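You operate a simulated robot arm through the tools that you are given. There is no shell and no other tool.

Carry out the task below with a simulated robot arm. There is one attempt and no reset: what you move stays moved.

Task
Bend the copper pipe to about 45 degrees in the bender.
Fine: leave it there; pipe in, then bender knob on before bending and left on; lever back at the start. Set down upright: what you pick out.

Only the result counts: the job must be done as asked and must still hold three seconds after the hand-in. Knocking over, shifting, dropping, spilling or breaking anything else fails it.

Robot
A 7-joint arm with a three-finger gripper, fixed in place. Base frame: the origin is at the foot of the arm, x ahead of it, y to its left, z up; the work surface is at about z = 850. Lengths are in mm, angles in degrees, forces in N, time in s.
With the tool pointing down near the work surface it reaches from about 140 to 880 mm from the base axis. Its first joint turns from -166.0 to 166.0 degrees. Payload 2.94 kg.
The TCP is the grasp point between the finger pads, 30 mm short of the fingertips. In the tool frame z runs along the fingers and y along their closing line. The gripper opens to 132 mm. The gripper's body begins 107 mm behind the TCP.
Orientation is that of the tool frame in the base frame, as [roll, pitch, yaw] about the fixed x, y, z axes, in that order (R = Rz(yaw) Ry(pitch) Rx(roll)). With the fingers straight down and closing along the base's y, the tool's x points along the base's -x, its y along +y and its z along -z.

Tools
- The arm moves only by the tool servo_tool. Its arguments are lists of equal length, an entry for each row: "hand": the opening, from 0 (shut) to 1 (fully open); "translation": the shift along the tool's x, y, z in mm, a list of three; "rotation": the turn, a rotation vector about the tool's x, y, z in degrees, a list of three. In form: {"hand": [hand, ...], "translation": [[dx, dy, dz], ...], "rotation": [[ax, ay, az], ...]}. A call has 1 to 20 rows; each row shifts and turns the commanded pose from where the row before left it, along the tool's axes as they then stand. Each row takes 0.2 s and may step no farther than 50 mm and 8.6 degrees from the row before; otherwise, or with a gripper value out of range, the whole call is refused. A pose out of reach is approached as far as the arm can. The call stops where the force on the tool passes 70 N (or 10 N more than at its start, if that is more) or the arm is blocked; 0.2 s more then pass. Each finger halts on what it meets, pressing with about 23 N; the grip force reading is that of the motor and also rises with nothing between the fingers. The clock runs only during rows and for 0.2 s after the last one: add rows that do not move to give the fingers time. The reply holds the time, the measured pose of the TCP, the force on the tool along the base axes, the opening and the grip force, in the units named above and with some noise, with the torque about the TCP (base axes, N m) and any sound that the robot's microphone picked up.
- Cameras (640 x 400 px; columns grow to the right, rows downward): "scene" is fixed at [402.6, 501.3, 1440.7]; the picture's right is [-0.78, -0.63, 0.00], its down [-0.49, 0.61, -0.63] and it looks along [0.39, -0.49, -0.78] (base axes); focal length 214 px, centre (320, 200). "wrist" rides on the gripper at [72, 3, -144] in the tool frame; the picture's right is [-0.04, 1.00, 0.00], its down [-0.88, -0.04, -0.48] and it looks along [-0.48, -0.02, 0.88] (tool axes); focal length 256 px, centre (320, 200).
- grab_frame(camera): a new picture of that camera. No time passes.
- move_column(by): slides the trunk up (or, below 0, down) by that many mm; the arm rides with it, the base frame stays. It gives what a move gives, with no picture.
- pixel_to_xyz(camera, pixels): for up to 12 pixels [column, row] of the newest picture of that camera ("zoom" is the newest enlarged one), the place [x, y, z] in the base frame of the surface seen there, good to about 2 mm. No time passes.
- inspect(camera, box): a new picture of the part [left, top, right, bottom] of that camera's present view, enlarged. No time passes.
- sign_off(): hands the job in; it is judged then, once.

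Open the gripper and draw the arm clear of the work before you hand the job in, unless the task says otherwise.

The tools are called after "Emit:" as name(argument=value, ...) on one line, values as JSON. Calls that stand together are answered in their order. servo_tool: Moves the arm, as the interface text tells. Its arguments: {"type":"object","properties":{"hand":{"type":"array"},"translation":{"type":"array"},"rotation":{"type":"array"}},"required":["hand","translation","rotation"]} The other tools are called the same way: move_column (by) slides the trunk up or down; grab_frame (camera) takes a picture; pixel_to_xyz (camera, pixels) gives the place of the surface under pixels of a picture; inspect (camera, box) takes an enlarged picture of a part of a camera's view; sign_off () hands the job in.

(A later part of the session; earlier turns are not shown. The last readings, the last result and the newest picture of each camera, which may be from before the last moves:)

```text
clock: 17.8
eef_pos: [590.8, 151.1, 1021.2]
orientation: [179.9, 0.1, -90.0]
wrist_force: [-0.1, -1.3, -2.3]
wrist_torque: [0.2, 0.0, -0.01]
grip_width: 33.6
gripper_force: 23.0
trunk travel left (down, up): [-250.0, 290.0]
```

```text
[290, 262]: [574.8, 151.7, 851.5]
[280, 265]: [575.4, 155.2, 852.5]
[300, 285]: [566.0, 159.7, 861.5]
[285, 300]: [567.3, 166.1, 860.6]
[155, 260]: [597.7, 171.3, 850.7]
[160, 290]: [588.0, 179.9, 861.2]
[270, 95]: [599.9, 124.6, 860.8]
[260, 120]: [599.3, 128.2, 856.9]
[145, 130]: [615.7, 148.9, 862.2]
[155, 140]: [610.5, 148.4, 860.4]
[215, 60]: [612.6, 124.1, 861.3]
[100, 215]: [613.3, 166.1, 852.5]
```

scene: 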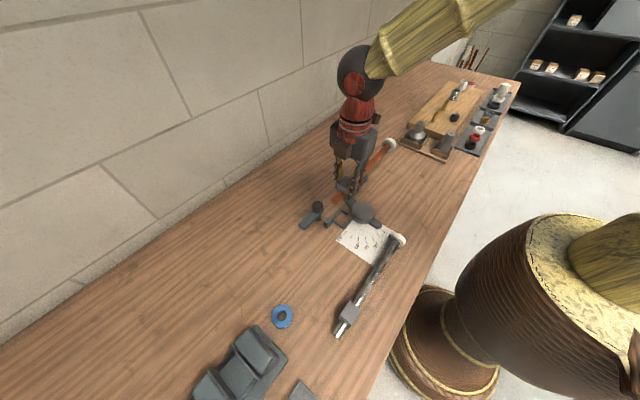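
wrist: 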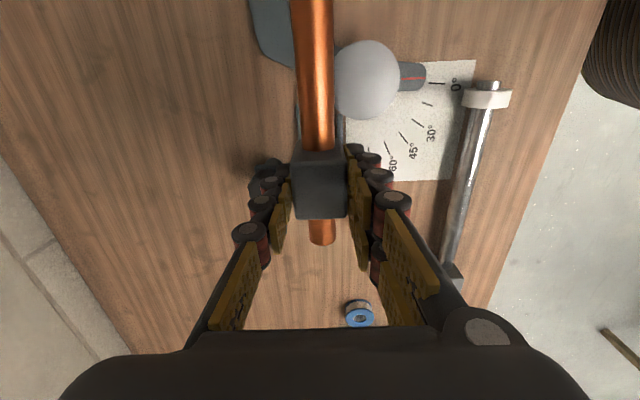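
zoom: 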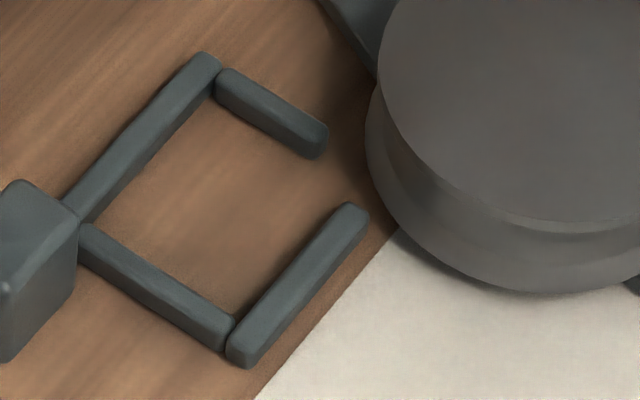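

Pocket inner is about x 571–611, y 128–174.5, so the block has 2–3 mm clearance per side. Nudging +0.5 in x and +0.8 in y, then lowering to ~4 mm above seat.

Emit:
servo_tool(hand=[0, 0, 0, 0, 0, 0, 0, 0], translation=[[-0.8, -0.5, 0], [0, 0, 25], [0, 0, 25], [0, 0, 25], [0, 0, 20], [0, 0, 15], [0, 0, 10], [0, 0, 0]], rotation=[[0, 0, 0], [0, 0, 0], [0, 0, 0], [0, 0, 0], [0, 0, 0], [0, 0, 0], [0, 0, 0], [0, 0, 0]])

Emit:
inspect(camera="scene", box=[300, 150, 420, 240])

Emit:
grab_frame(camera="wrist")

```text
clock: 19.6
eef_pos: [590.5, 152.7, 900.8]
orientation: [-179.9, 0.0, -90.0]
wrist_force: [-0.4, 1.1, -2.7]
wrist_torque: [0.19, 0.03, 0.02]
grip_width: 33.4
gripper_force: 22.5
trunk travel left (down, up): [-250.0, 290.0]
```

```text
4.44 times, centred on (360, 195) of scene
```

zoom: 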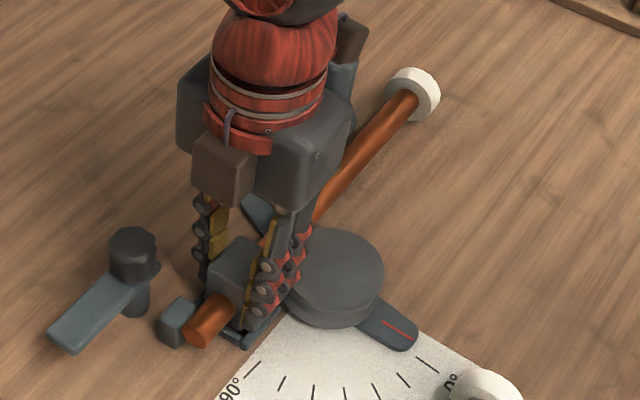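

```text
taken
```

wrist: 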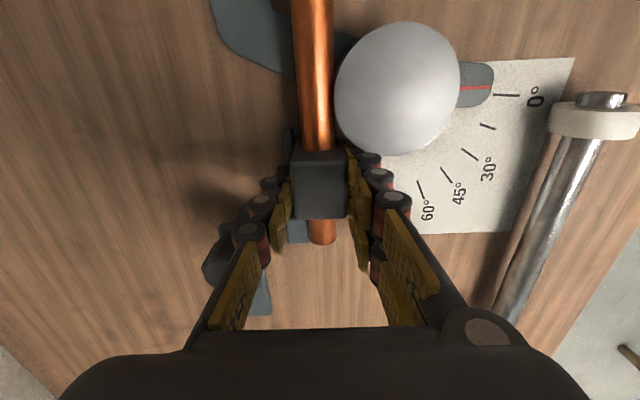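

No contact force and the block is entering the pocket. Lowering the last few mm in small steps.

Emit:
servo_tool(hand=[0, 0, 0, 0], translation=[[0, 0, 1.5], [0, 0, 1.5], [0, 0, 1], [0, 0, 0]], rotation=[[0, 0, 0], [0, 0, 0], [0, 0, 0], [0, 0, 0]])

Emit:
inspect(camera="scene", box=[310, 190, 370, 235])

```text
clock: 20.6
eef_pos: [589.4, 152.3, 896.6]
orientation: [-180.0, 0.0, -90.0]
wrist_force: [0.2, -0.6, -0.2]
wrist_torque: [-0.41, -0.04, -0.03]
grip_width: 33.5
gripper_force: 22.8
trunk travel left (down, up): [-250.0, 290.0]
```

```text
8.89 times, centred on (340, 212) of scene
```

zoom: 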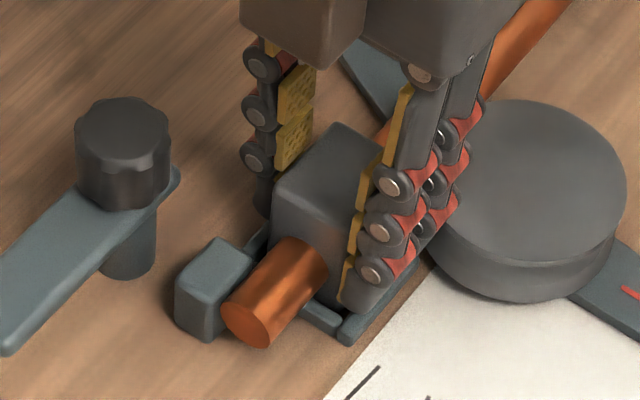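

Seated: weight is off the tool. Opening just slightly (≈40 mm) to avoid the die, then rising straight up.

Emit:
servo_tool(hand=[0.28, 0.3, 0.3, 0.3, 0.3, 0.3, 0.3, 0.3], translation=[[0, 0, 0], [0, 0, 0], [0, 0, 0], [0, 0, -10], [0, 0, -30], [0, 0, -40], [0, 0, -40], [0, 0, 0]], rotation=[[0, 0, 0], [0, 0, 0], [0, 0, 0], [0, 0, 0], [0, 0, 0], [0, 0, 0], [0, 0, 0], [0, 0, 0]])

Emit:
grab_frame(camera="wrist")

Emit:
inspect(camera="scene", box=[300, 150, 420, 240])

```text
clock: 22.4
eef_pos: [591.8, 153.3, 1017.2]
orientation: [180.0, 0.0, -90.0]
wrist_force: [-0.6, -0.2, 0.7]
wrist_torque: [-0.05, -0.03, 0.03]
grip_width: 39.5
gripper_force: 0.0
trunk travel left (down, up): [-250.0, 290.0]
```

```text
taken
```

wrist: 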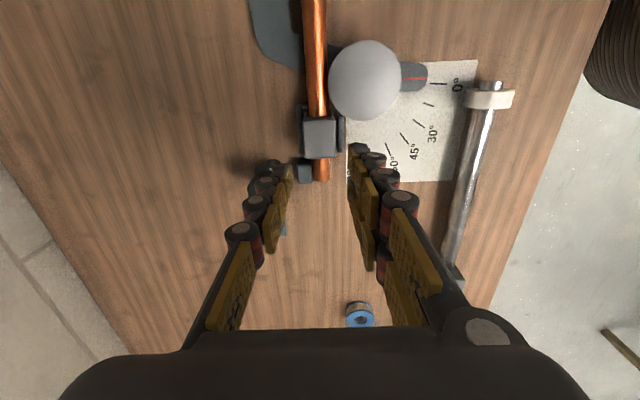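

```text
4.44 times, centred on (360, 195) of scene
```

zoom: 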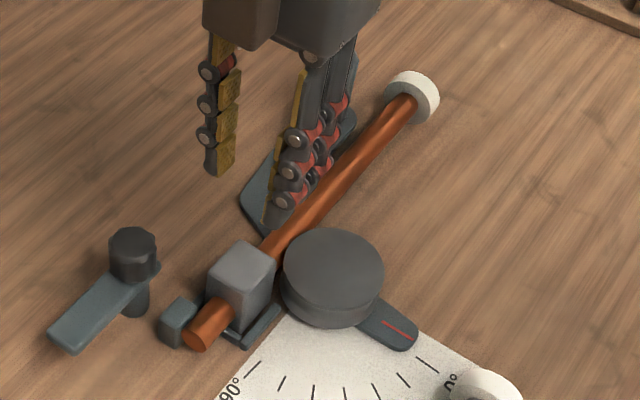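

Pipe is seated in the pocket, next to the die, with its tail beside the stop. Next is the clamp knob at about (653, 199). I'll move above it and turn the tool back +90° so there's a known-safe −90° turn available.

Emit:
servo_tool(hand=[0.4, 0.4, 0.4, 0.4, 0.4, 0.4, 0.4, 0.4, 0.4, 0.4, 0.4, 0.4, 0.4, 0.4], translation=[[-23, -30.5, 0], [-23, -30.5, 0], [0, 0, 0], [0, 0, 0], [0, 0, 0], [0, 0, 0], [0, 0, 0], [0, 0, 0], [0, 0, 0], [0, 0, 0], [0, 0, 0], [0, 0, 0], [0, 0, 0], [0, 0, 0]], rotation=[[0, 0, 0], [0, 0, 0], [0, 0, 8.182], [0, 0, 8.182], [0, 0, 8.182], [0, 0, 8.182], [0, 0, 8.182], [0, 0, 8.182], [0, 0, 8.182], [0, 0, 8.182], [0, 0, 8.182], [0, 0, 8.182], [0, 0, 8.182], [0, 0, 0]])

Emit:
grab_frame(camera="wrist")

Emit:
inspect(camera="scene", box=[300, 190, 360, 235])

```text
clock: 25.4
eef_pos: [652.5, 198.0, 1016.6]
orientation: [-180.0, 0.1, -179.9]
wrist_force: [-1.0, 0.1, -0.1]
wrist_torque: [0.02, -0.03, 0.04]
grip_width: 52.6
gripper_force: 0.1
trunk travel left (down, up): [-250.0, 290.0]
```

```text
taken
```

wrist: 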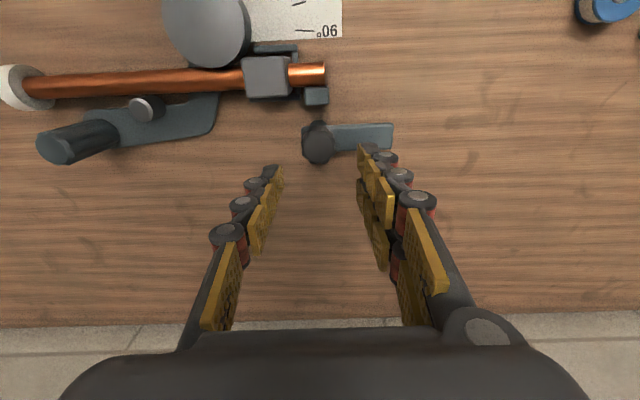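

```text
8.89 times, centred on (330, 212) of scene
```

zoom: 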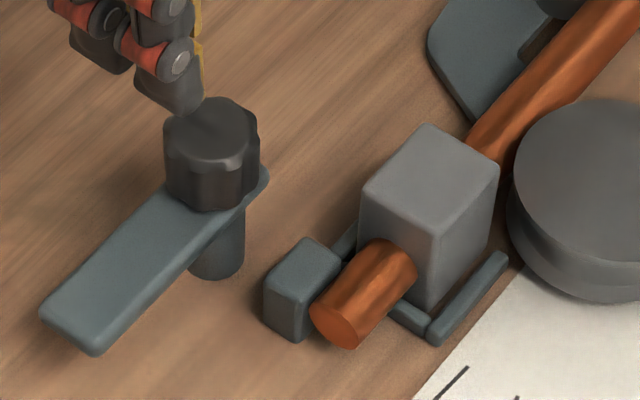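

Emit:
inspect(camera="wrist", box=[230, 30, 410, 180])

Emit:
pixel_to_xyz(camera="zoom", pixels=[[315, 360], [280, 350], [345, 350], [315, 325], [315, 385], [290, 375], [340, 325], [400, 350], [560, 345], [560, 380], [300, 240], [310, 120]])

```text
2.67 times, centred on (320, 105) of wrist
```

zoom: 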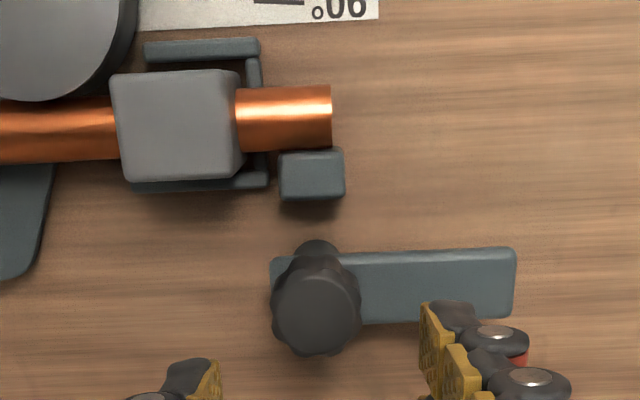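

```text
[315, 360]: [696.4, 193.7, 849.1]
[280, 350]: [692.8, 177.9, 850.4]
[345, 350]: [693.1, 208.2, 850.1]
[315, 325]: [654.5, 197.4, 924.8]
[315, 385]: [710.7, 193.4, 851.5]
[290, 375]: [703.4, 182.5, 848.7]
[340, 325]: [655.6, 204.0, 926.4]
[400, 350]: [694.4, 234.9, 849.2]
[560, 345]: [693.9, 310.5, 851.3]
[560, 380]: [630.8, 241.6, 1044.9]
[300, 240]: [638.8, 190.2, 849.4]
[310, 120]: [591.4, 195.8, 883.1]
```

Emit:
pixel_to_xyz(camera="zoom", pixels=[[316, 312], [278, 310], [355, 310], [316, 280], [316, 348], [316, 268], [290, 340], [340, 340], [280, 262], [510, 255], [505, 310], [450, 300]])

```text
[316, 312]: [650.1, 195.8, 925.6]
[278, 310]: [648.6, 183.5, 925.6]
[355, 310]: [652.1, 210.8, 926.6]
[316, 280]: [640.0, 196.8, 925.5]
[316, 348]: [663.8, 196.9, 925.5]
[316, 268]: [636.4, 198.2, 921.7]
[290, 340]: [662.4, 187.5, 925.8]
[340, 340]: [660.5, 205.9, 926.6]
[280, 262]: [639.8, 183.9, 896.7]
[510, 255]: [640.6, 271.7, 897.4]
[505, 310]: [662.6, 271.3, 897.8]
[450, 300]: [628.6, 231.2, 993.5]
```

Knob centre is about (651.5, 197), radius ~14.5, top z≈926, bar top z≈897. I'll descend to TCP z≈932 (tips ≈902, above the bar) and close on the knob.

Emit:
servo_tool(hand=[0.4, 0.4, 0.4, 0.4, 0.3, 0.2, 0.1, 0.0, 0.0, 0.0], translation=[[1, -1, 30], [0, 0, 30], [0, 0, 24.5], [0, 0, 0], [0, 0, 0], [0, 0, 0], [0, 0, 0], [0, 0, 0], [0, 0, 0], [0, 0, 0]], rotation=[[0, 0, 0], [0, 0, 0], [0, 0, 0], [0, 0, 0], [0, 0, 0], [0, 0, 0], [0, 0, 0], [0, 0, 0], [0, 0, 0], [0, 0, 0]])

Emit:
grab_frame(camera="wrist")

Emit:
inspect(camera="scene", box=[300, 170, 380, 235])

```text
clock: 27.6
eef_pos: [651.3, 196.7, 932.0]
orientation: [-179.9, -0.1, -180.0]
wrist_force: [1.3, -7.8, -1.6]
wrist_torque: [-0.28, -0.07, 0.03]
grip_width: 31.5
gripper_force: 45.4
trunk travel left (down, up): [-250.0, 290.0]
```

```text
taken
```

wrist: 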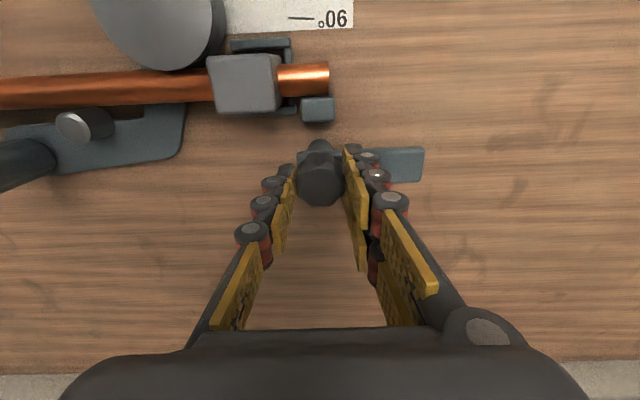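

```text
6.15 times, centred on (340, 202) of scene
```

zoom: 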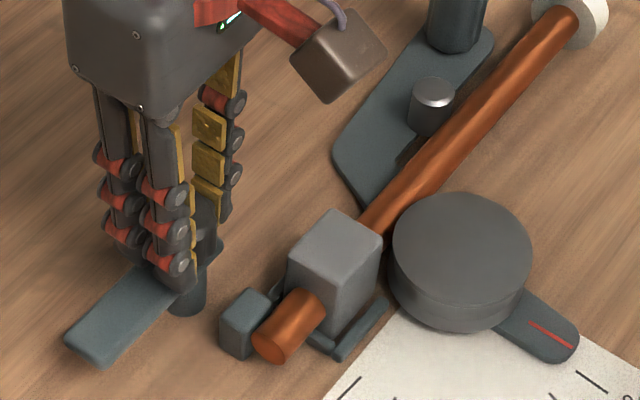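

Knob is gripped (31.5 mm). A small −y correction relieves the 8 N side load, then I'll start turning CCW (seen from above) and watch the response.

Emit:
servo_tool(hand=[0, 0, 0, 0], translation=[[0, -0.4, 0], [0, 0, 0], [0, 0, 0], [0, 0, 0]], rotation=[[0, 0, 0], [0, 0, -6], [0, 0, -6], [0, 0, 0]])

Emit:
inspect(camera="scene", box=[300, 170, 380, 235])

```text
clock: 28.6
eef_pos: [652.3, 196.8, 932.2]
orientation: [180.0, 0.0, -167.9]
wrist_force: [3.8, -5.5, -0.8]
wrist_torque: [-0.14, -0.14, -0.01]
grip_width: 31.3
gripper_force: 45.3
trunk travel left (down, up): [-250.0, 290.0]
```

```text
6.15 times, centred on (340, 202) of scene
```

zoom: 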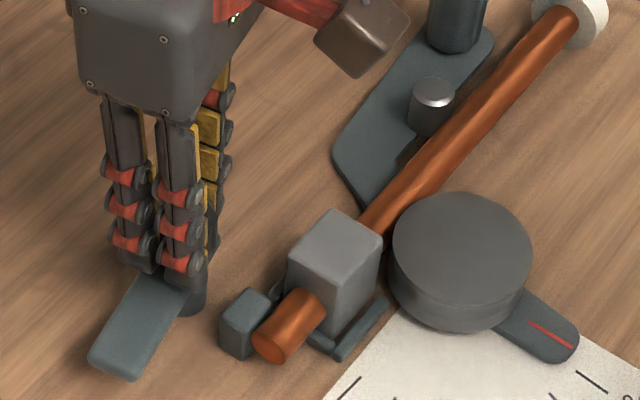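

The bar followed the knob toward the pipe with almost no torque. Continuing the turn by the remaining 78°.

Emit:
servo_tool(hand=[0, 0, 0, 0, 0, 0, 0, 0, 0, 0, 0], translation=[[0, 0, 0], [0, 0, 0], [0, 0, 0], [0, 0, 0], [0, 0, 0], [0, 0, 0], [0, 0, 0], [0, 0, 0], [0, 0, 0], [0, 0, 0], [0, 0, 0]], rotation=[[0, 0, -7.8], [0, 0, -7.8], [0, 0, -7.8], [0, 0, -7.8], [0, 0, -7.8], [0, 0, -7.8], [0, 0, -7.8], [0, 0, -7.8], [0, 0, -7.8], [0, 0, -7.8], [0, 0, 0]])

Emit:
inspect(camera="scene", box=[300, 170, 380, 235])

Emit:
grab_frame(camera="wrist")

```text
clock: 31.0
eef_pos: [652.4, 197.8, 932.4]
orientation: [-179.9, 0.0, -89.8]
wrist_force: [12.5, -1.6, 6.9]
wrist_torque: [0.06, -0.27, -0.12]
grip_width: 31.2
gripper_force: 44.6
trunk travel left (down, up): [-250.0, 290.0]
```

```text
6.15 times, centred on (340, 202) of scene
```

zoom: 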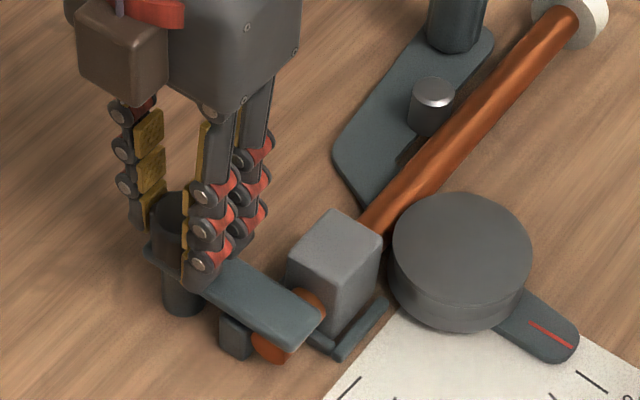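

```text
taken
```

wrist: 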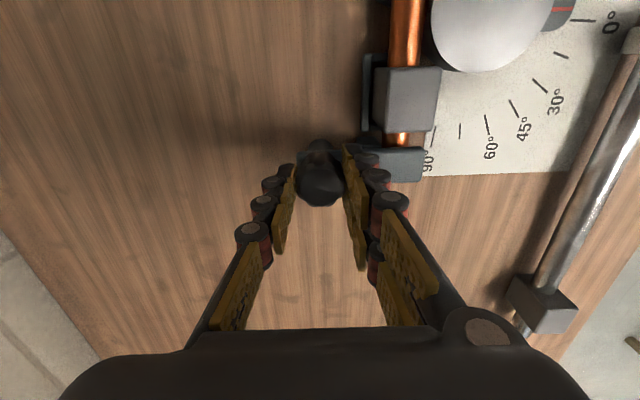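

The bar now lies across the pipe's tail. I'll turn a few degrees more to feel whether it has reached its stop.

Emit:
servo_tool(hand=[0, 0, 0], translation=[[0, 0.6, 0], [0, 0, 0], [0, 0, 0]], rotation=[[0, 0, 0], [0, 0, -3], [0, 0, 0]])

Emit:
inspect(camera="scene", box=[310, 190, 360, 235])

Emit:
pixel_to_xyz(camera="zoom", pixels=[[200, 260], [270, 240], [370, 330], [330, 390], [300, 330], [290, 370], [240, 290], [340, 310]])

```text
clock: 31.8
eef_pos: [651.7, 196.3, 932.0]
orientation: [-179.9, 0.0, -87.0]
wrist_force: [18.1, -3.5, 6.8]
wrist_torque: [0.01, -0.54, -0.44]
grip_width: 31.4
gripper_force: 44.9
trunk travel left (down, up): [-250.0, 290.0]
```

```text
8.89 times, centred on (335, 212) of scene
```

zoom: 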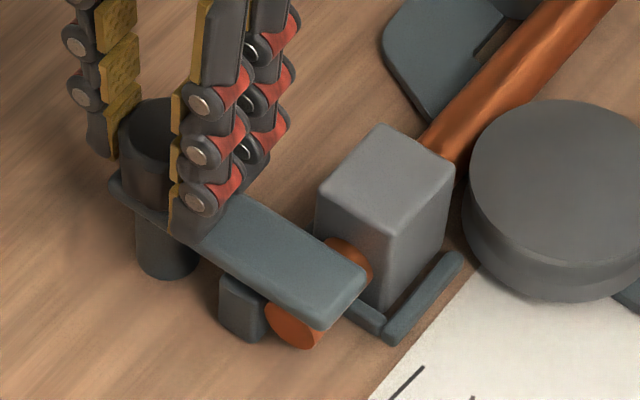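

```text
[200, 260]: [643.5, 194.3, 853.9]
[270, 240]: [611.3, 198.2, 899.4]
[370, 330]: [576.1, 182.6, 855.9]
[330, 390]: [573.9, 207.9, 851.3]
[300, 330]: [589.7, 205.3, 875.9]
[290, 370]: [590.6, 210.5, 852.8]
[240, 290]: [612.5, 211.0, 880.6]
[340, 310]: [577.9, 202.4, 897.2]
```

Torque rose to −0.44 N·m with the extra 3°, so the knob is at its stop with the clamp on. Releasing and rising.

Emit:
servo_tool(hand=[0.3, 0.36, 0.36, 0.36, 0.36, 0.36, 0.36, 0.36], translation=[[0, 0, 0], [0, 0, 0], [0, 0, 0], [0, 0, -15], [0, 0, -30], [0, 0, -40], [0, 0, -20], [0, 0, 0]], rotation=[[0, 0, 0], [0, 0, 0], [0, 0, 0], [0, 0, 0], [0, 0, 0], [0, 0, 0], [0, 0, 0], [0, 0, 0]])

Emit:
grab_frame(camera="wrist")

Emit:
inspect(camera="scene", box=[300, 150, 420, 240])

```text
clock: 33.6
eef_pos: [650.4, 197.7, 1036.7]
orientation: [179.9, 0.0, -87.1]
wrist_force: [0.3, 0.1, 0.8]
wrist_torque: [0.0, 0.0, -0.05]
grip_width: 47.5
gripper_force: 0.0
trunk travel left (down, up): [-250.0, 290.0]
```

```text
taken
```

wrist: 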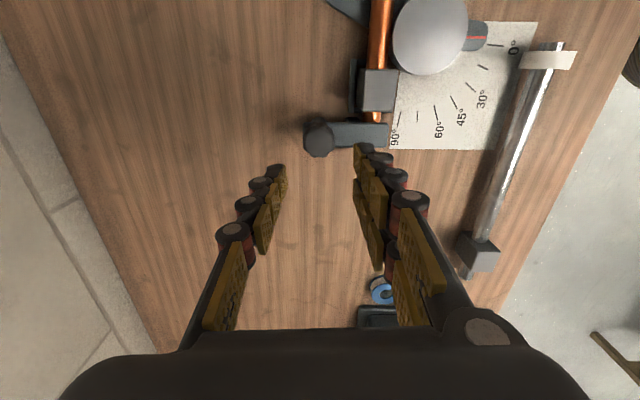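

```text
4.44 times, centred on (360, 195) of scene
```

zoom: 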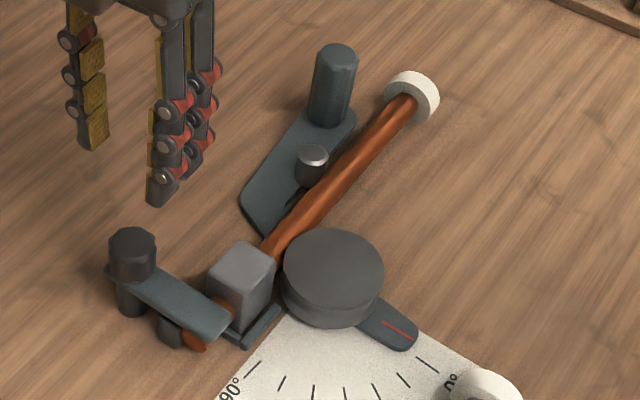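

Clamp stays across the tail. Measuring the lever handle precisely in this zoom (top around (337, 55)).

Emit:
pixel_to_xyz(camera="zoom", pixels=[[337, 55], [320, 60], [352, 60], [337, 48], [337, 68], [330, 115], [313, 110], [345, 115], [313, 152], [312, 180], [280, 165], [305, 220]])

Emit:
pixel_to_xyz(camera="zoom", pixels=[[300, 158], [326, 158], [313, 147], [313, 163], [405, 90], [410, 75], [425, 110], [400, 108], [350, 180], [300, 240], [335, 262], [400, 330]])

```text
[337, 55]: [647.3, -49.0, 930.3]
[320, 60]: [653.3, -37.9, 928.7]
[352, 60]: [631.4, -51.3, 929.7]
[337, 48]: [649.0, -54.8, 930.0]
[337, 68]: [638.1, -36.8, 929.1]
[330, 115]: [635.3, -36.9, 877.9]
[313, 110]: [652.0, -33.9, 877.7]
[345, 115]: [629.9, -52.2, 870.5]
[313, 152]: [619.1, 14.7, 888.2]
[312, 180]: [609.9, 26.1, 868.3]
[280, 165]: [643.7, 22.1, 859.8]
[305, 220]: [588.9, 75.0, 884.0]
```

```text
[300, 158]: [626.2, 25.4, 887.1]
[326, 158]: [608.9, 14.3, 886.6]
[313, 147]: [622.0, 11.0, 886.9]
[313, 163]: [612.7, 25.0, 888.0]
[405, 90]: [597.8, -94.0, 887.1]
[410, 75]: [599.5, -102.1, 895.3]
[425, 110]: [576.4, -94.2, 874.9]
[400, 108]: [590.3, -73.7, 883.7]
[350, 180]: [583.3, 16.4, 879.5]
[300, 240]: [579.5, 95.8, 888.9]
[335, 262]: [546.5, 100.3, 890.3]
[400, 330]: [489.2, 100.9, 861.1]
```

Handle centre is about (643, −46.5), radius ~13, top z≈930; die centre is about (545.5, 101). I'll move above the handle and turn the tool so its closing line is tangential to the lever's arc (yaw ≈ −57°).

Emit:
servo_tool(hand=[0.4, 0.4, 0.4, 0.4, 0.4, 0.4, 0.4, 0.4, 0.4, 0.4, 0.4], translation=[[40.6, 3.35, 0], [40.6, 3.35, 0], [40.6, 3.35, 0], [40.6, 3.35, 0], [40.6, 3.35, 0], [40.6, 3.35, 0], [0, 0, 0], [0, 0, 0], [0, 0, 0], [0, 0, 0], [0, 0, 0]], rotation=[[0, 0, 0], [0, 0, 0], [0, 0, 0], [0, 0, 0], [0, 0, 0], [0, 0, 0], [0, 0, -7.6], [0, 0, -7.6], [0, 0, -7.6], [0, 0, -7.6], [0, 0, 0]])

Emit:
grab_frame(camera="wrist")

Emit:
inspect(camera="scene", box=[300, 120, 440, 240])

```text
clock: 36.0
eef_pos: [643.6, -46.6, 1036.6]
orientation: [180.0, 0.1, -56.5]
wrist_force: [0.5, -0.6, -0.2]
wrist_torque: [-0.01, -0.01, -0.03]
grip_width: 52.8
gripper_force: 0.1
trunk travel left (down, up): [-250.0, 290.0]
```

```text
taken
```

wrist: 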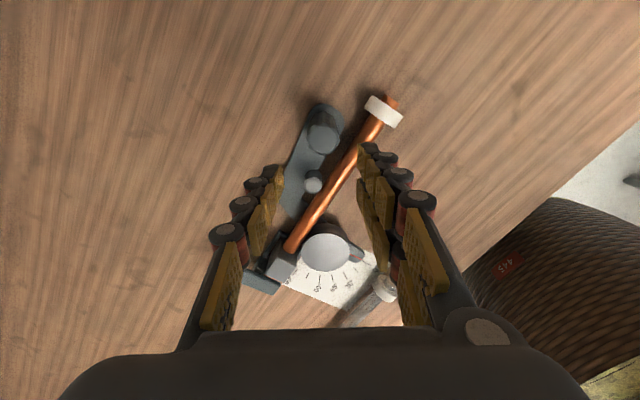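

```text
3.33 times, centred on (370, 180) of scene
```

zoom: 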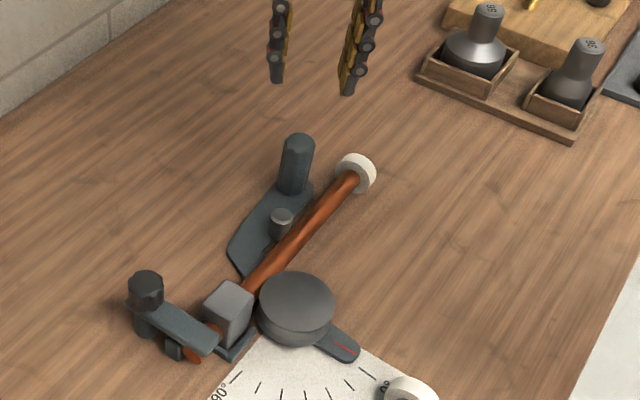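

Tool is aligned. Checking the handle centre once more from this vantage before descending.

Emit:
inspect(camera="wrist", box=[280, 80, 400, 180])

Emit:
pixel_to_xyz(camera="wrist", pixels=[[323, 138], [310, 138], [336, 138], [323, 126], [323, 150], [325, 240], [307, 250], [345, 250], [325, 265], [313, 185], [383, 110], [350, 250]])

```text
4.00 times, centred on (340, 130) of wrist
```

zoom: 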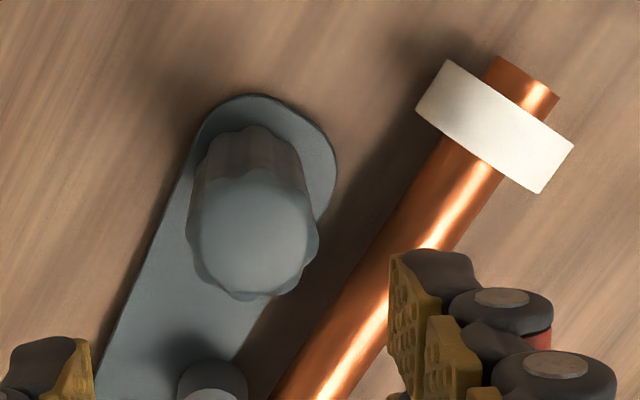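

```text
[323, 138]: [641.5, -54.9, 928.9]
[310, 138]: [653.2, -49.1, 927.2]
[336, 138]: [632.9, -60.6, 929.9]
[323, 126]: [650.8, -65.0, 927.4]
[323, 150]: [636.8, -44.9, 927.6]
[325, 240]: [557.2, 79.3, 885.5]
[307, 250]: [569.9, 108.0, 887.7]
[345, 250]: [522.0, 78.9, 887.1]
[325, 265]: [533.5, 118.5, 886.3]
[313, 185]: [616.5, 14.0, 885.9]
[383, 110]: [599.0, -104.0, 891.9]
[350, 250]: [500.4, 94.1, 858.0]
```

Estimates of the handle's y disagree (−46 vs −55), so I'll look closer from the scene camera.

Emit:
inspect(camera="scene", box=[345, 150, 385, 180])

Emit:
pixel_to_xyz(camera="zoom", pixels=[[280, 165], [250, 170], [340, 170], [290, 120], [290, 220], [300, 190], [290, 150], [270, 200], [320, 140], [310, 110]])

Emit:
inspect(camera="wrist", box=[300, 95, 350, 160])

Emit:
pixel_to_xyz(camera="zoom", pixels=[[320, 250], [220, 250], [400, 250], [320, 170], [320, 330], [320, 210], [320, 290], [300, 360], [250, 300], [400, 300], [370, 200], [260, 190]])

```text
13.33 times, centred on (365, 165) of scene
```

zoom: 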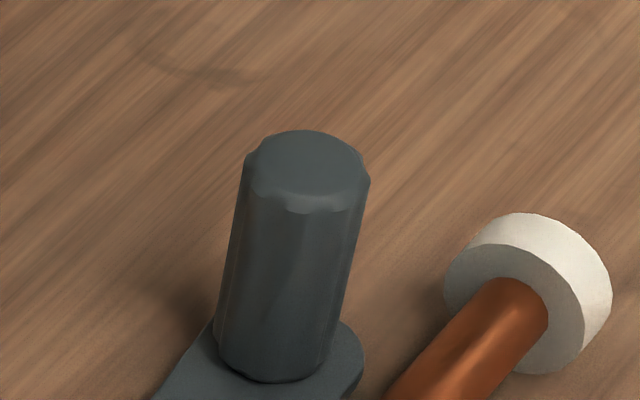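

```text
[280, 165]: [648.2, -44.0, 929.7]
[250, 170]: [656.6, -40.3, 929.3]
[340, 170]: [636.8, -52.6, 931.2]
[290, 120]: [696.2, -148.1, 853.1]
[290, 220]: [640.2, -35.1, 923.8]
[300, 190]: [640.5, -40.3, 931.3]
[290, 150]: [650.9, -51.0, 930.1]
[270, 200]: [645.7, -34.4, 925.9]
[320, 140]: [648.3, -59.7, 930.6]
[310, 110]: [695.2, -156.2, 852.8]
```

```text
6.15 times, centred on (325, 128) of wrist
```

zoom: 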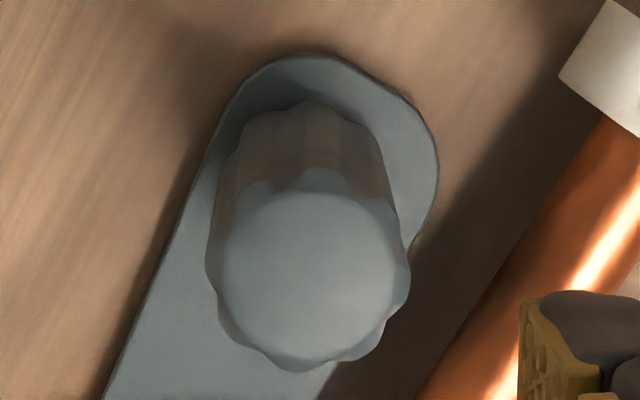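

```text
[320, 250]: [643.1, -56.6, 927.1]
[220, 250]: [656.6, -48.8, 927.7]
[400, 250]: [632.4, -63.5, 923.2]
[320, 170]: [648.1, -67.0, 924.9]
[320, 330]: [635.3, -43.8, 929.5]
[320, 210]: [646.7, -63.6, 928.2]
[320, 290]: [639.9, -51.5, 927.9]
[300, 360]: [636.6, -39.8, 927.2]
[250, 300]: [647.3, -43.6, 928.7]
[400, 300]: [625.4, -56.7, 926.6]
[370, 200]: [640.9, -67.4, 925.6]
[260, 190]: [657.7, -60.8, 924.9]
```

Averaging gives a handle centre of about (643, −50). Descending to TCP z≈922 around it and closing.

Emit:
servo_tool(hand=[0.4, 0.4, 0.4, 0.4, 0.4, 0.4, 0.3, 0.2, 0.1, 0, 0, 0], translation=[[2.5, 2.4, 0], [0, 0, 30], [0, 0, 30], [0, 0, 30], [0, 0, 24.5], [0, 0, 0], [0, 0, 0], [0, 0, 0], [0, 0, 0], [0, 0, 0], [0, 0, 0], [0, 0, 0]], rotation=[[0, 0, 0], [0, 0, 0], [0, 0, 0], [0, 0, 0], [0, 0, 0], [0, 0, 0], [0, 0, 0], [0, 0, 0], [0, 0, 0], [0, 0, 0], [0, 0, 0], [0, 0, 0]])

Emit:
grab_frame(camera="wrist")

Emit:
inspect(camera="scene", box=[300, 120, 440, 240])

```text
clock: 38.6
eef_pos: [642.5, -50.6, 922.3]
orientation: [180.0, 0.1, -56.6]
wrist_force: [-0.7, -0.9, -0.9]
wrist_torque: [-0.05, -0.03, -0.04]
grip_width: 31.3
gripper_force: 44.2
trunk travel left (down, up): [-250.0, 290.0]
```

```text
taken
```

wrist: 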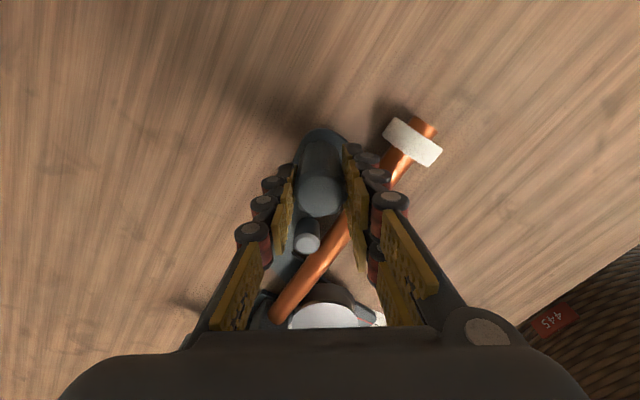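

```text
3.33 times, centred on (370, 180) of scene
```

zoom: 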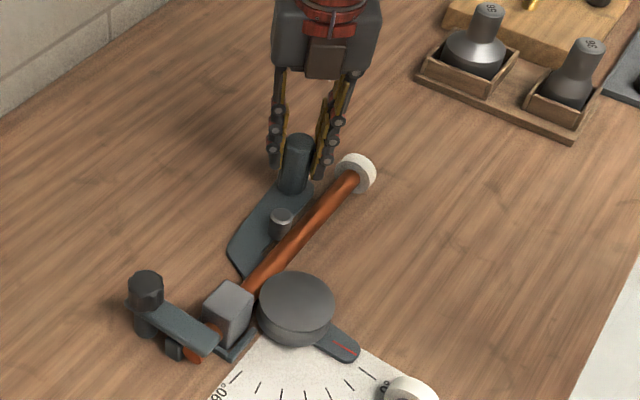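

Handle is gripped with almost no side load. I'll start the bend with about 6° along the arc around the die centre (rows of 3°) and check forces.

Emit:
servo_tool(hand=[0, 0, 0], translation=[[-0.37, 9.42, 0], [-0.37, 9.42, 0], [0, 0, 0]], rotation=[[0, 0, 3], [0, 0, 3], [0, 0, 0]])

Emit:
inspect(camera="scene", box=[300, 120, 440, 240])

```text
clock: 39.4
eef_pos: [626.8, -60.2, 922.6]
orientation: [-180.0, 0.0, -62.6]
wrist_force: [2.5, 0.6, -0.6]
wrist_torque: [0.03, -0.11, 0.0]
grip_width: 31.3
gripper_force: 44.6
trunk travel left (down, up): [-250.0, 290.0]
```

```text
3.33 times, centred on (370, 180) of scene
```

zoom: 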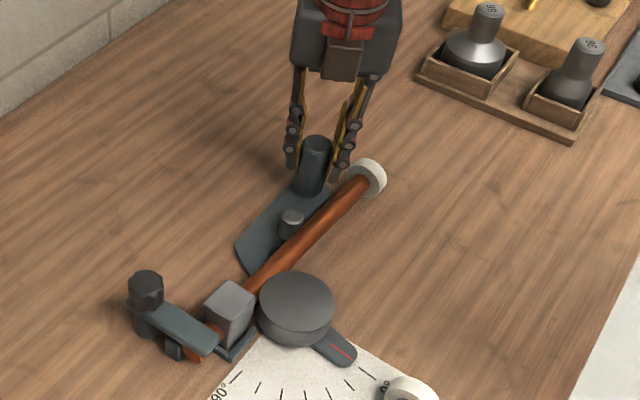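

The pipe is following the roller with only ~2.5 N. Continuing 30° further, to about 36°.

Emit:
servo_tool(hand=[0, 0, 0, 0, 0, 0, 0, 0, 0, 0, 0], translation=[[-0.37, 9.42, 0], [-0.37, 9.42, 0], [-0.37, 9.42, 0], [-0.37, 9.42, 0], [-0.37, 9.42, 0], [-0.37, 9.42, 0], [-0.37, 9.42, 0], [-0.37, 9.42, 0], [-0.37, 9.42, 0], [-0.37, 9.42, 0], [0, 0, 0]], rotation=[[0, 0, 3], [0, 0, 3], [0, 0, 3], [0, 0, 3], [0, 0, 3], [0, 0, 3], [0, 0, 3], [0, 0, 3], [0, 0, 3], [0, 0, 3], [0, 0, 0]])

Emit:
inspect(camera="scene", box=[310, 140, 430, 250])

Emit:
grab_frame(camera="wrist")

```text
clock: 41.8
eef_pos: [534.8, -79.2, 922.8]
orientation: [179.9, 0.0, -92.6]
wrist_force: [4.3, -11.8, -8.3]
wrist_torque: [-0.38, -0.03, -0.04]
grip_width: 31.0
gripper_force: 45.2
trunk travel left (down, up): [-250.0, 290.0]
```

```text
3.64 times, centred on (370, 195) of scene
```

zoom: 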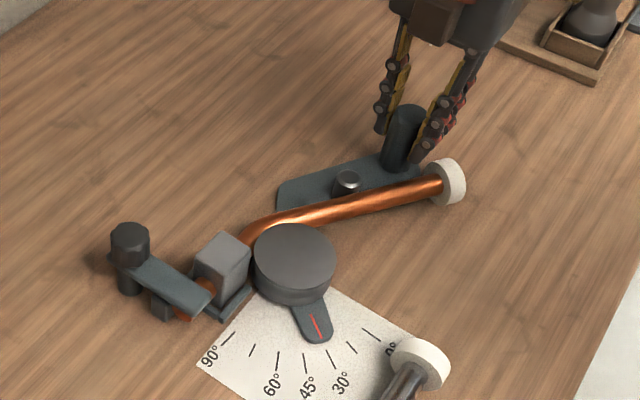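

```text
taken
```

wrist: 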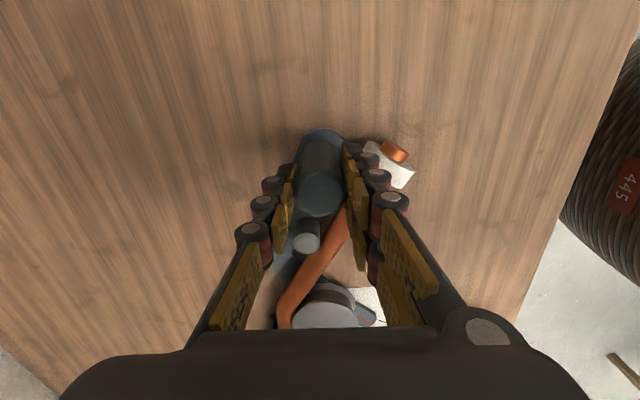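

The pipe is visibly bending; lever is around 36°. Measuring the pointer and the bent leg's direction.

Emit:
inspect(camera="scene", box=[340, 180, 430, 250])

Emit:
pixel_to_xyz(camera="zoom", pixels=[[130, 228], [180, 220], [200, 145], [260, 128], [320, 112], [370, 95], [160, 155], [140, 120], [410, 80], [240, 130]])

```text
5.71 times, centred on (385, 215) of scene
```

zoom: 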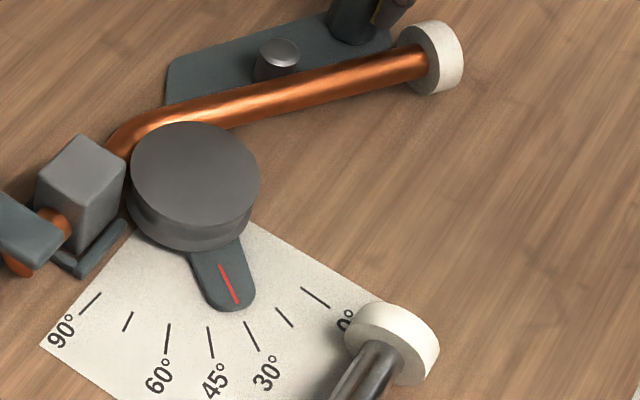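

```text
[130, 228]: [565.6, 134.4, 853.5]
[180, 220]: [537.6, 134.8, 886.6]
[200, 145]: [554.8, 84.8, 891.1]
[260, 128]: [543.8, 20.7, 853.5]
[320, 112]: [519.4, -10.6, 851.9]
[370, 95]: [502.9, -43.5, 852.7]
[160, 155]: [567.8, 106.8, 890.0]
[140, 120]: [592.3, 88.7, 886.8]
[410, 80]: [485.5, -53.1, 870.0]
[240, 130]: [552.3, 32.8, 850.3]
```

Emit:
pixel_to_xyz(camera="zoom", pixels=[[219, 266], [228, 284], [237, 302], [190, 112], [220, 107], [260, 98], [320, 84], [380, 70], [410, 63], [250, 330], [210, 335], [166, 333]])

Emit:
pixel_to_xyz(camera="zoom", pixels=[[303, 288], [328, 306], [278, 308], [291, 326], [246, 322], [257, 349], [208, 328], [213, 356], [169, 324], [165, 352], [100, 293], [80, 314]])

```text
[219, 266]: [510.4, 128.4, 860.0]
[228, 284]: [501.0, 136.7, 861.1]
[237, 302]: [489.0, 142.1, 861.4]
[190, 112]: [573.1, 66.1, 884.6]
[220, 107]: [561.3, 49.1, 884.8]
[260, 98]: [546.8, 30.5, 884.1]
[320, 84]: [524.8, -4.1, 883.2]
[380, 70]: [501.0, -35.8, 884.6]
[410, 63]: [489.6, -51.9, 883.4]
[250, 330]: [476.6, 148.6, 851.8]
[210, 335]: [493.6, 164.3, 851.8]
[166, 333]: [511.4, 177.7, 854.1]
```

```text
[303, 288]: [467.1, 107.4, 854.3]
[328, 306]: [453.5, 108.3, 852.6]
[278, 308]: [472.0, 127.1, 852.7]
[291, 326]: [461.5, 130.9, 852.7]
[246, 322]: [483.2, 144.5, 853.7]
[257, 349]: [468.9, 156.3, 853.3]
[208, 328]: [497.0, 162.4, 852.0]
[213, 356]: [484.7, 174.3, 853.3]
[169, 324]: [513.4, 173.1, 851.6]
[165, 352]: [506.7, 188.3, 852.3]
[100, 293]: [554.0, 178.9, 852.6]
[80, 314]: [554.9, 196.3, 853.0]
```

The bent leg runs from (561, 49) to (490, −52), which is about 35°, matching the 36° of lever travel. The printed scale looks offset, with the pointer starting below 0. I'll add ~9.5° more and re-measure the pipe itself.

Emit:
servo_tool(hand=[0, 0, 0, 0], translation=[[0.5, 9.95, 0], [-0.41, 9.95, 0], [-0.41, 9.95, 0], [0, 0, 0]], rotation=[[0, 0, 3.17], [0, 0, 3.17], [0, 0, 3.17], [0, 0, 0]])

Emit:
inspect(camera="scene", box=[340, 180, 430, 250])

```text
clock: 42.8
eef_pos: [506.4, -75.1, 921.8]
orientation: [180.0, -0.1, -102.2]
wrist_force: [5.4, -6.3, -1.5]
wrist_torque: [-0.04, -0.21, -0.19]
grip_width: 31.3
gripper_force: 44.8
trunk travel left (down, up): [-250.0, 290.0]
```

```text
5.71 times, centred on (385, 215) of scene
```

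zoom: 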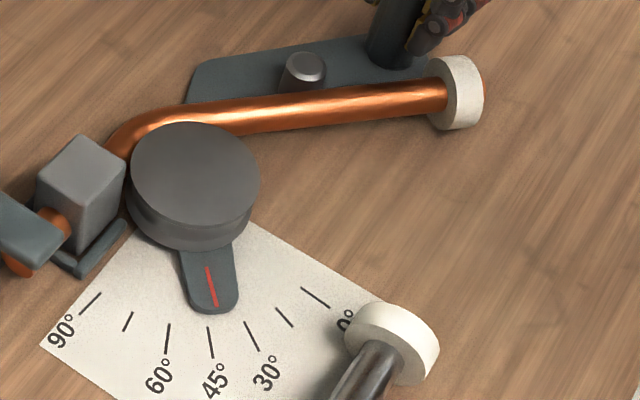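

Emit:
pixel_to_xyz(camera="zoom", pixels=[[207, 268], [211, 285], [216, 303], [230, 114], [250, 112], [280, 109], [310, 106], [340, 103], [370, 100], [400, 97], [425, 94], [440, 93]])

```text
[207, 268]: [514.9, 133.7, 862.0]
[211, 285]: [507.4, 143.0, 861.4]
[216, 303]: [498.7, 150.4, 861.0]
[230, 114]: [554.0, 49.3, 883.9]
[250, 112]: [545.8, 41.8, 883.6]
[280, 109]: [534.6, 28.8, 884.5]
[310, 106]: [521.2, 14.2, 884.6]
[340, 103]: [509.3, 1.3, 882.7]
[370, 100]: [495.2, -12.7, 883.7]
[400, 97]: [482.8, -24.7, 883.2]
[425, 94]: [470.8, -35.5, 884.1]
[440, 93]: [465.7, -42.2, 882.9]
```

Leg direction is now about 44° from its original line. I'll add 1.5° for slight springback, then see how it settles when I bring the lever back.

Emit:
servo_tool(hand=[0, 0, 0], translation=[[0.1, 4.71, 0], [0, 0, 0], [0, 0, 0]], rotation=[[0, 0, 1.5], [0, 0, 0], [0, 0, 0]])

Emit:
servo_tool(hand=[0, 0, 0, 0, 0], translation=[[-0.12, -9.42, 0], [-0.12, -9.42, 0], [-0.12, -9.42, 0], [-0.12, -9.42, 0], [0, 0, 0]], rotation=[[0, 0, -3], [0, 0, -3], [0, 0, -3], [0, 0, -3], [0, 0, 0]])

Emit:
inspect(camera="scene", box=[340, 180, 430, 250])

```text
clock: 43.6
eef_pos: [500.9, -73.4, 922.3]
orientation: [-180.0, 0.0, -103.6]
wrist_force: [5.1, -4.1, -0.4]
wrist_torque: [-0.04, -0.22, -0.08]
grip_width: 31.4
gripper_force: 45.5
trunk travel left (down, up): [-250.0, 290.0]
```

```text
clock: 44.8
eef_pos: [538.1, -80.1, 922.1]
orientation: [180.0, 0.0, -91.5]
wrist_force: [-2.0, -1.9, 0.4]
wrist_torque: [0.07, 0.18, 0.33]
grip_width: 31.1
gripper_force: 44.8
trunk travel left (down, up): [-250.0, 290.0]
```

```text
5.71 times, centred on (385, 215) of scene
```

zoom: 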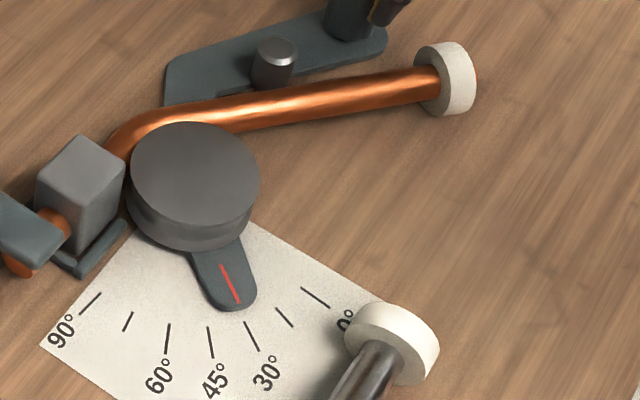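

The roller has left the pipe and there is some springback. Measuring the bent leg now.

Emit:
pixel_to_xyz(camera="zoom", pixels=[[220, 111], [240, 108], [270, 103], [300, 98], [330, 93], [360, 88], [390, 83], [415, 78], [430, 76], [210, 113], [150, 120], [130, 135]])

```text
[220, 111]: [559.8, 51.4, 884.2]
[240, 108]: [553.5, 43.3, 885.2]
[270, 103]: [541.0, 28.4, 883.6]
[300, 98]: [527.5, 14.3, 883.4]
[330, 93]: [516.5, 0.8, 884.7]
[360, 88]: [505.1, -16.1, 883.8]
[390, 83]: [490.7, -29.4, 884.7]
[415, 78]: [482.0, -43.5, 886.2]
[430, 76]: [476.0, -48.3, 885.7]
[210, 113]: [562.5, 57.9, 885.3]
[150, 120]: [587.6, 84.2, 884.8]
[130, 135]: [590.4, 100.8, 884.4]
```

Released bend measures about 40°, a springback of about 5° from a lever maximum of 47°. I'll re-bend to a lever angle of about 52° so it settles near 45°.

Emit:
servo_tool(hand=[0, 0, 0, 0, 0, 0, 0], translation=[[-0.37, 9.42, 0], [-0.37, 9.42, 0], [-0.37, 9.42, 0], [-0.37, 9.42, 0], [-0.37, 9.42, 0], [-0.2, 5.65, 0], [0, 0, 0]], rotation=[[0, 0, 3], [0, 0, 3], [0, 0, 3], [0, 0, 3], [0, 0, 3], [0, 0, 1.8], [0, 0, 0]])

Emit:
inspect(camera="scene", box=[340, 180, 430, 250])

Emit:
pixel_to_xyz(camera="zoom", pixels=[[230, 120], [260, 120], [300, 119], [340, 118], [380, 117], [420, 116]])

```text
clock: 46.4
eef_pos: [487.7, -70.4, 922.3]
orientation: [-179.9, 0.1, -108.5]
wrist_force: [14.1, -13.7, -6.6]
wrist_torque: [-0.1, -0.1, -0.59]
grip_width: 31.3
gripper_force: 45.2
trunk travel left (down, up): [-250.0, 290.0]
```

```text
5.71 times, centred on (385, 215) of scene
```

zoom: 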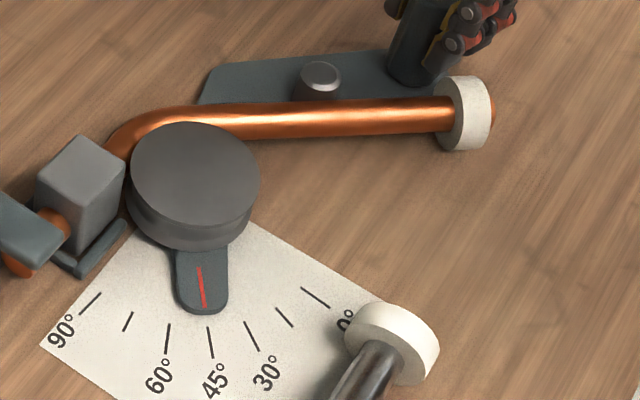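

```text
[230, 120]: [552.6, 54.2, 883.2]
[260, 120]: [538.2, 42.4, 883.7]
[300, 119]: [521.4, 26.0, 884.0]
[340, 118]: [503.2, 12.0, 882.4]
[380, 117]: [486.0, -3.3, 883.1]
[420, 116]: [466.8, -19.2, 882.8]
```

Under load the leg is at ~49.5°. Backing off 9° to see where it settles.

Emit:
servo_tool(hand=[0, 0, 0, 0, 0], translation=[[0.4, -9.42, 0], [-0.12, -9.42, 0], [-0.12, -9.42, 0], [-0.12, -9.42, 0], [0, 0, 0]], rotation=[[0, 0, -3], [0, 0, -3], [0, 0, -3], [0, 0, -3], [0, 0, 0]])

Emit:
inspect(camera="scene", box=[340, 180, 430, 250])

Emit:
pixel_to_xyz(camera="zoom", pixels=[[230, 115], [260, 112], [300, 108], [340, 104], [380, 100], [420, 96], [440, 94], [205, 118], [140, 120], [125, 140]])

```text
clock: 47.6
eef_pos: [522.0, -77.9, 922.9]
orientation: [180.0, 0.0, -96.4]
wrist_force: [-1.1, 1.9, 4.7]
wrist_torque: [0.09, 0.1, 0.22]
grip_width: 31.3
gripper_force: 45.1
trunk travel left (down, up): [-250.0, 290.0]
```

```text
5.71 times, centred on (385, 215) of scene
```

zoom: 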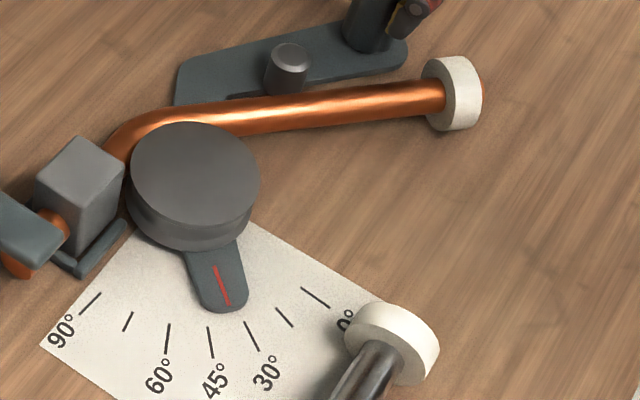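

```text
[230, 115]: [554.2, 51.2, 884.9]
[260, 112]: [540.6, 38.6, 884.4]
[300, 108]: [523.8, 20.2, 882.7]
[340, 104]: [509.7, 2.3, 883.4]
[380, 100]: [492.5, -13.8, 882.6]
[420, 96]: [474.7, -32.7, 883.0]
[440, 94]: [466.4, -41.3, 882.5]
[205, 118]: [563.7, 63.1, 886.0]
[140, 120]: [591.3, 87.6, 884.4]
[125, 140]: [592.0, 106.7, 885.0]
```

Settled leg is ~43.5°. Before deciding on a last nudge, I'll check whether the clamped section itself is still parallel to y.

Emit:
inspect(camera="scene", box=[325, 195, 375, 235])

```text
10.00 times, centred on (350, 215) of scene
```

zoom: 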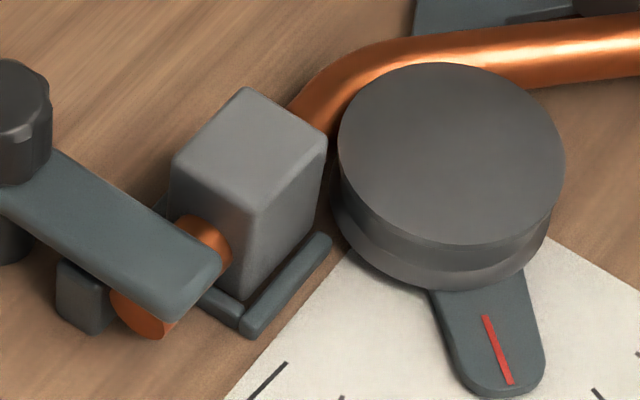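

Emit:
pixel_to_xyz(camera="zoom", pixels=[[265, 215], [318, 145], [290, 182], [180, 158], [243, 95], [210, 127], [262, 240], [320, 165], [258, 280], [310, 220], [205, 240], [145, 320]])

```text
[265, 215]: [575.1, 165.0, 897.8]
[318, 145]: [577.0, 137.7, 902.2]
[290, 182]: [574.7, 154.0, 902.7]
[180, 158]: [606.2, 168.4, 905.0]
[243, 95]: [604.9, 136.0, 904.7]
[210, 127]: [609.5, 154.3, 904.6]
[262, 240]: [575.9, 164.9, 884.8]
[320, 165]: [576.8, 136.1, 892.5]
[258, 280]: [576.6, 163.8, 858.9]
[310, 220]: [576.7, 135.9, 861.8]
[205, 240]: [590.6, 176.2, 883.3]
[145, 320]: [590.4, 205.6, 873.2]
```

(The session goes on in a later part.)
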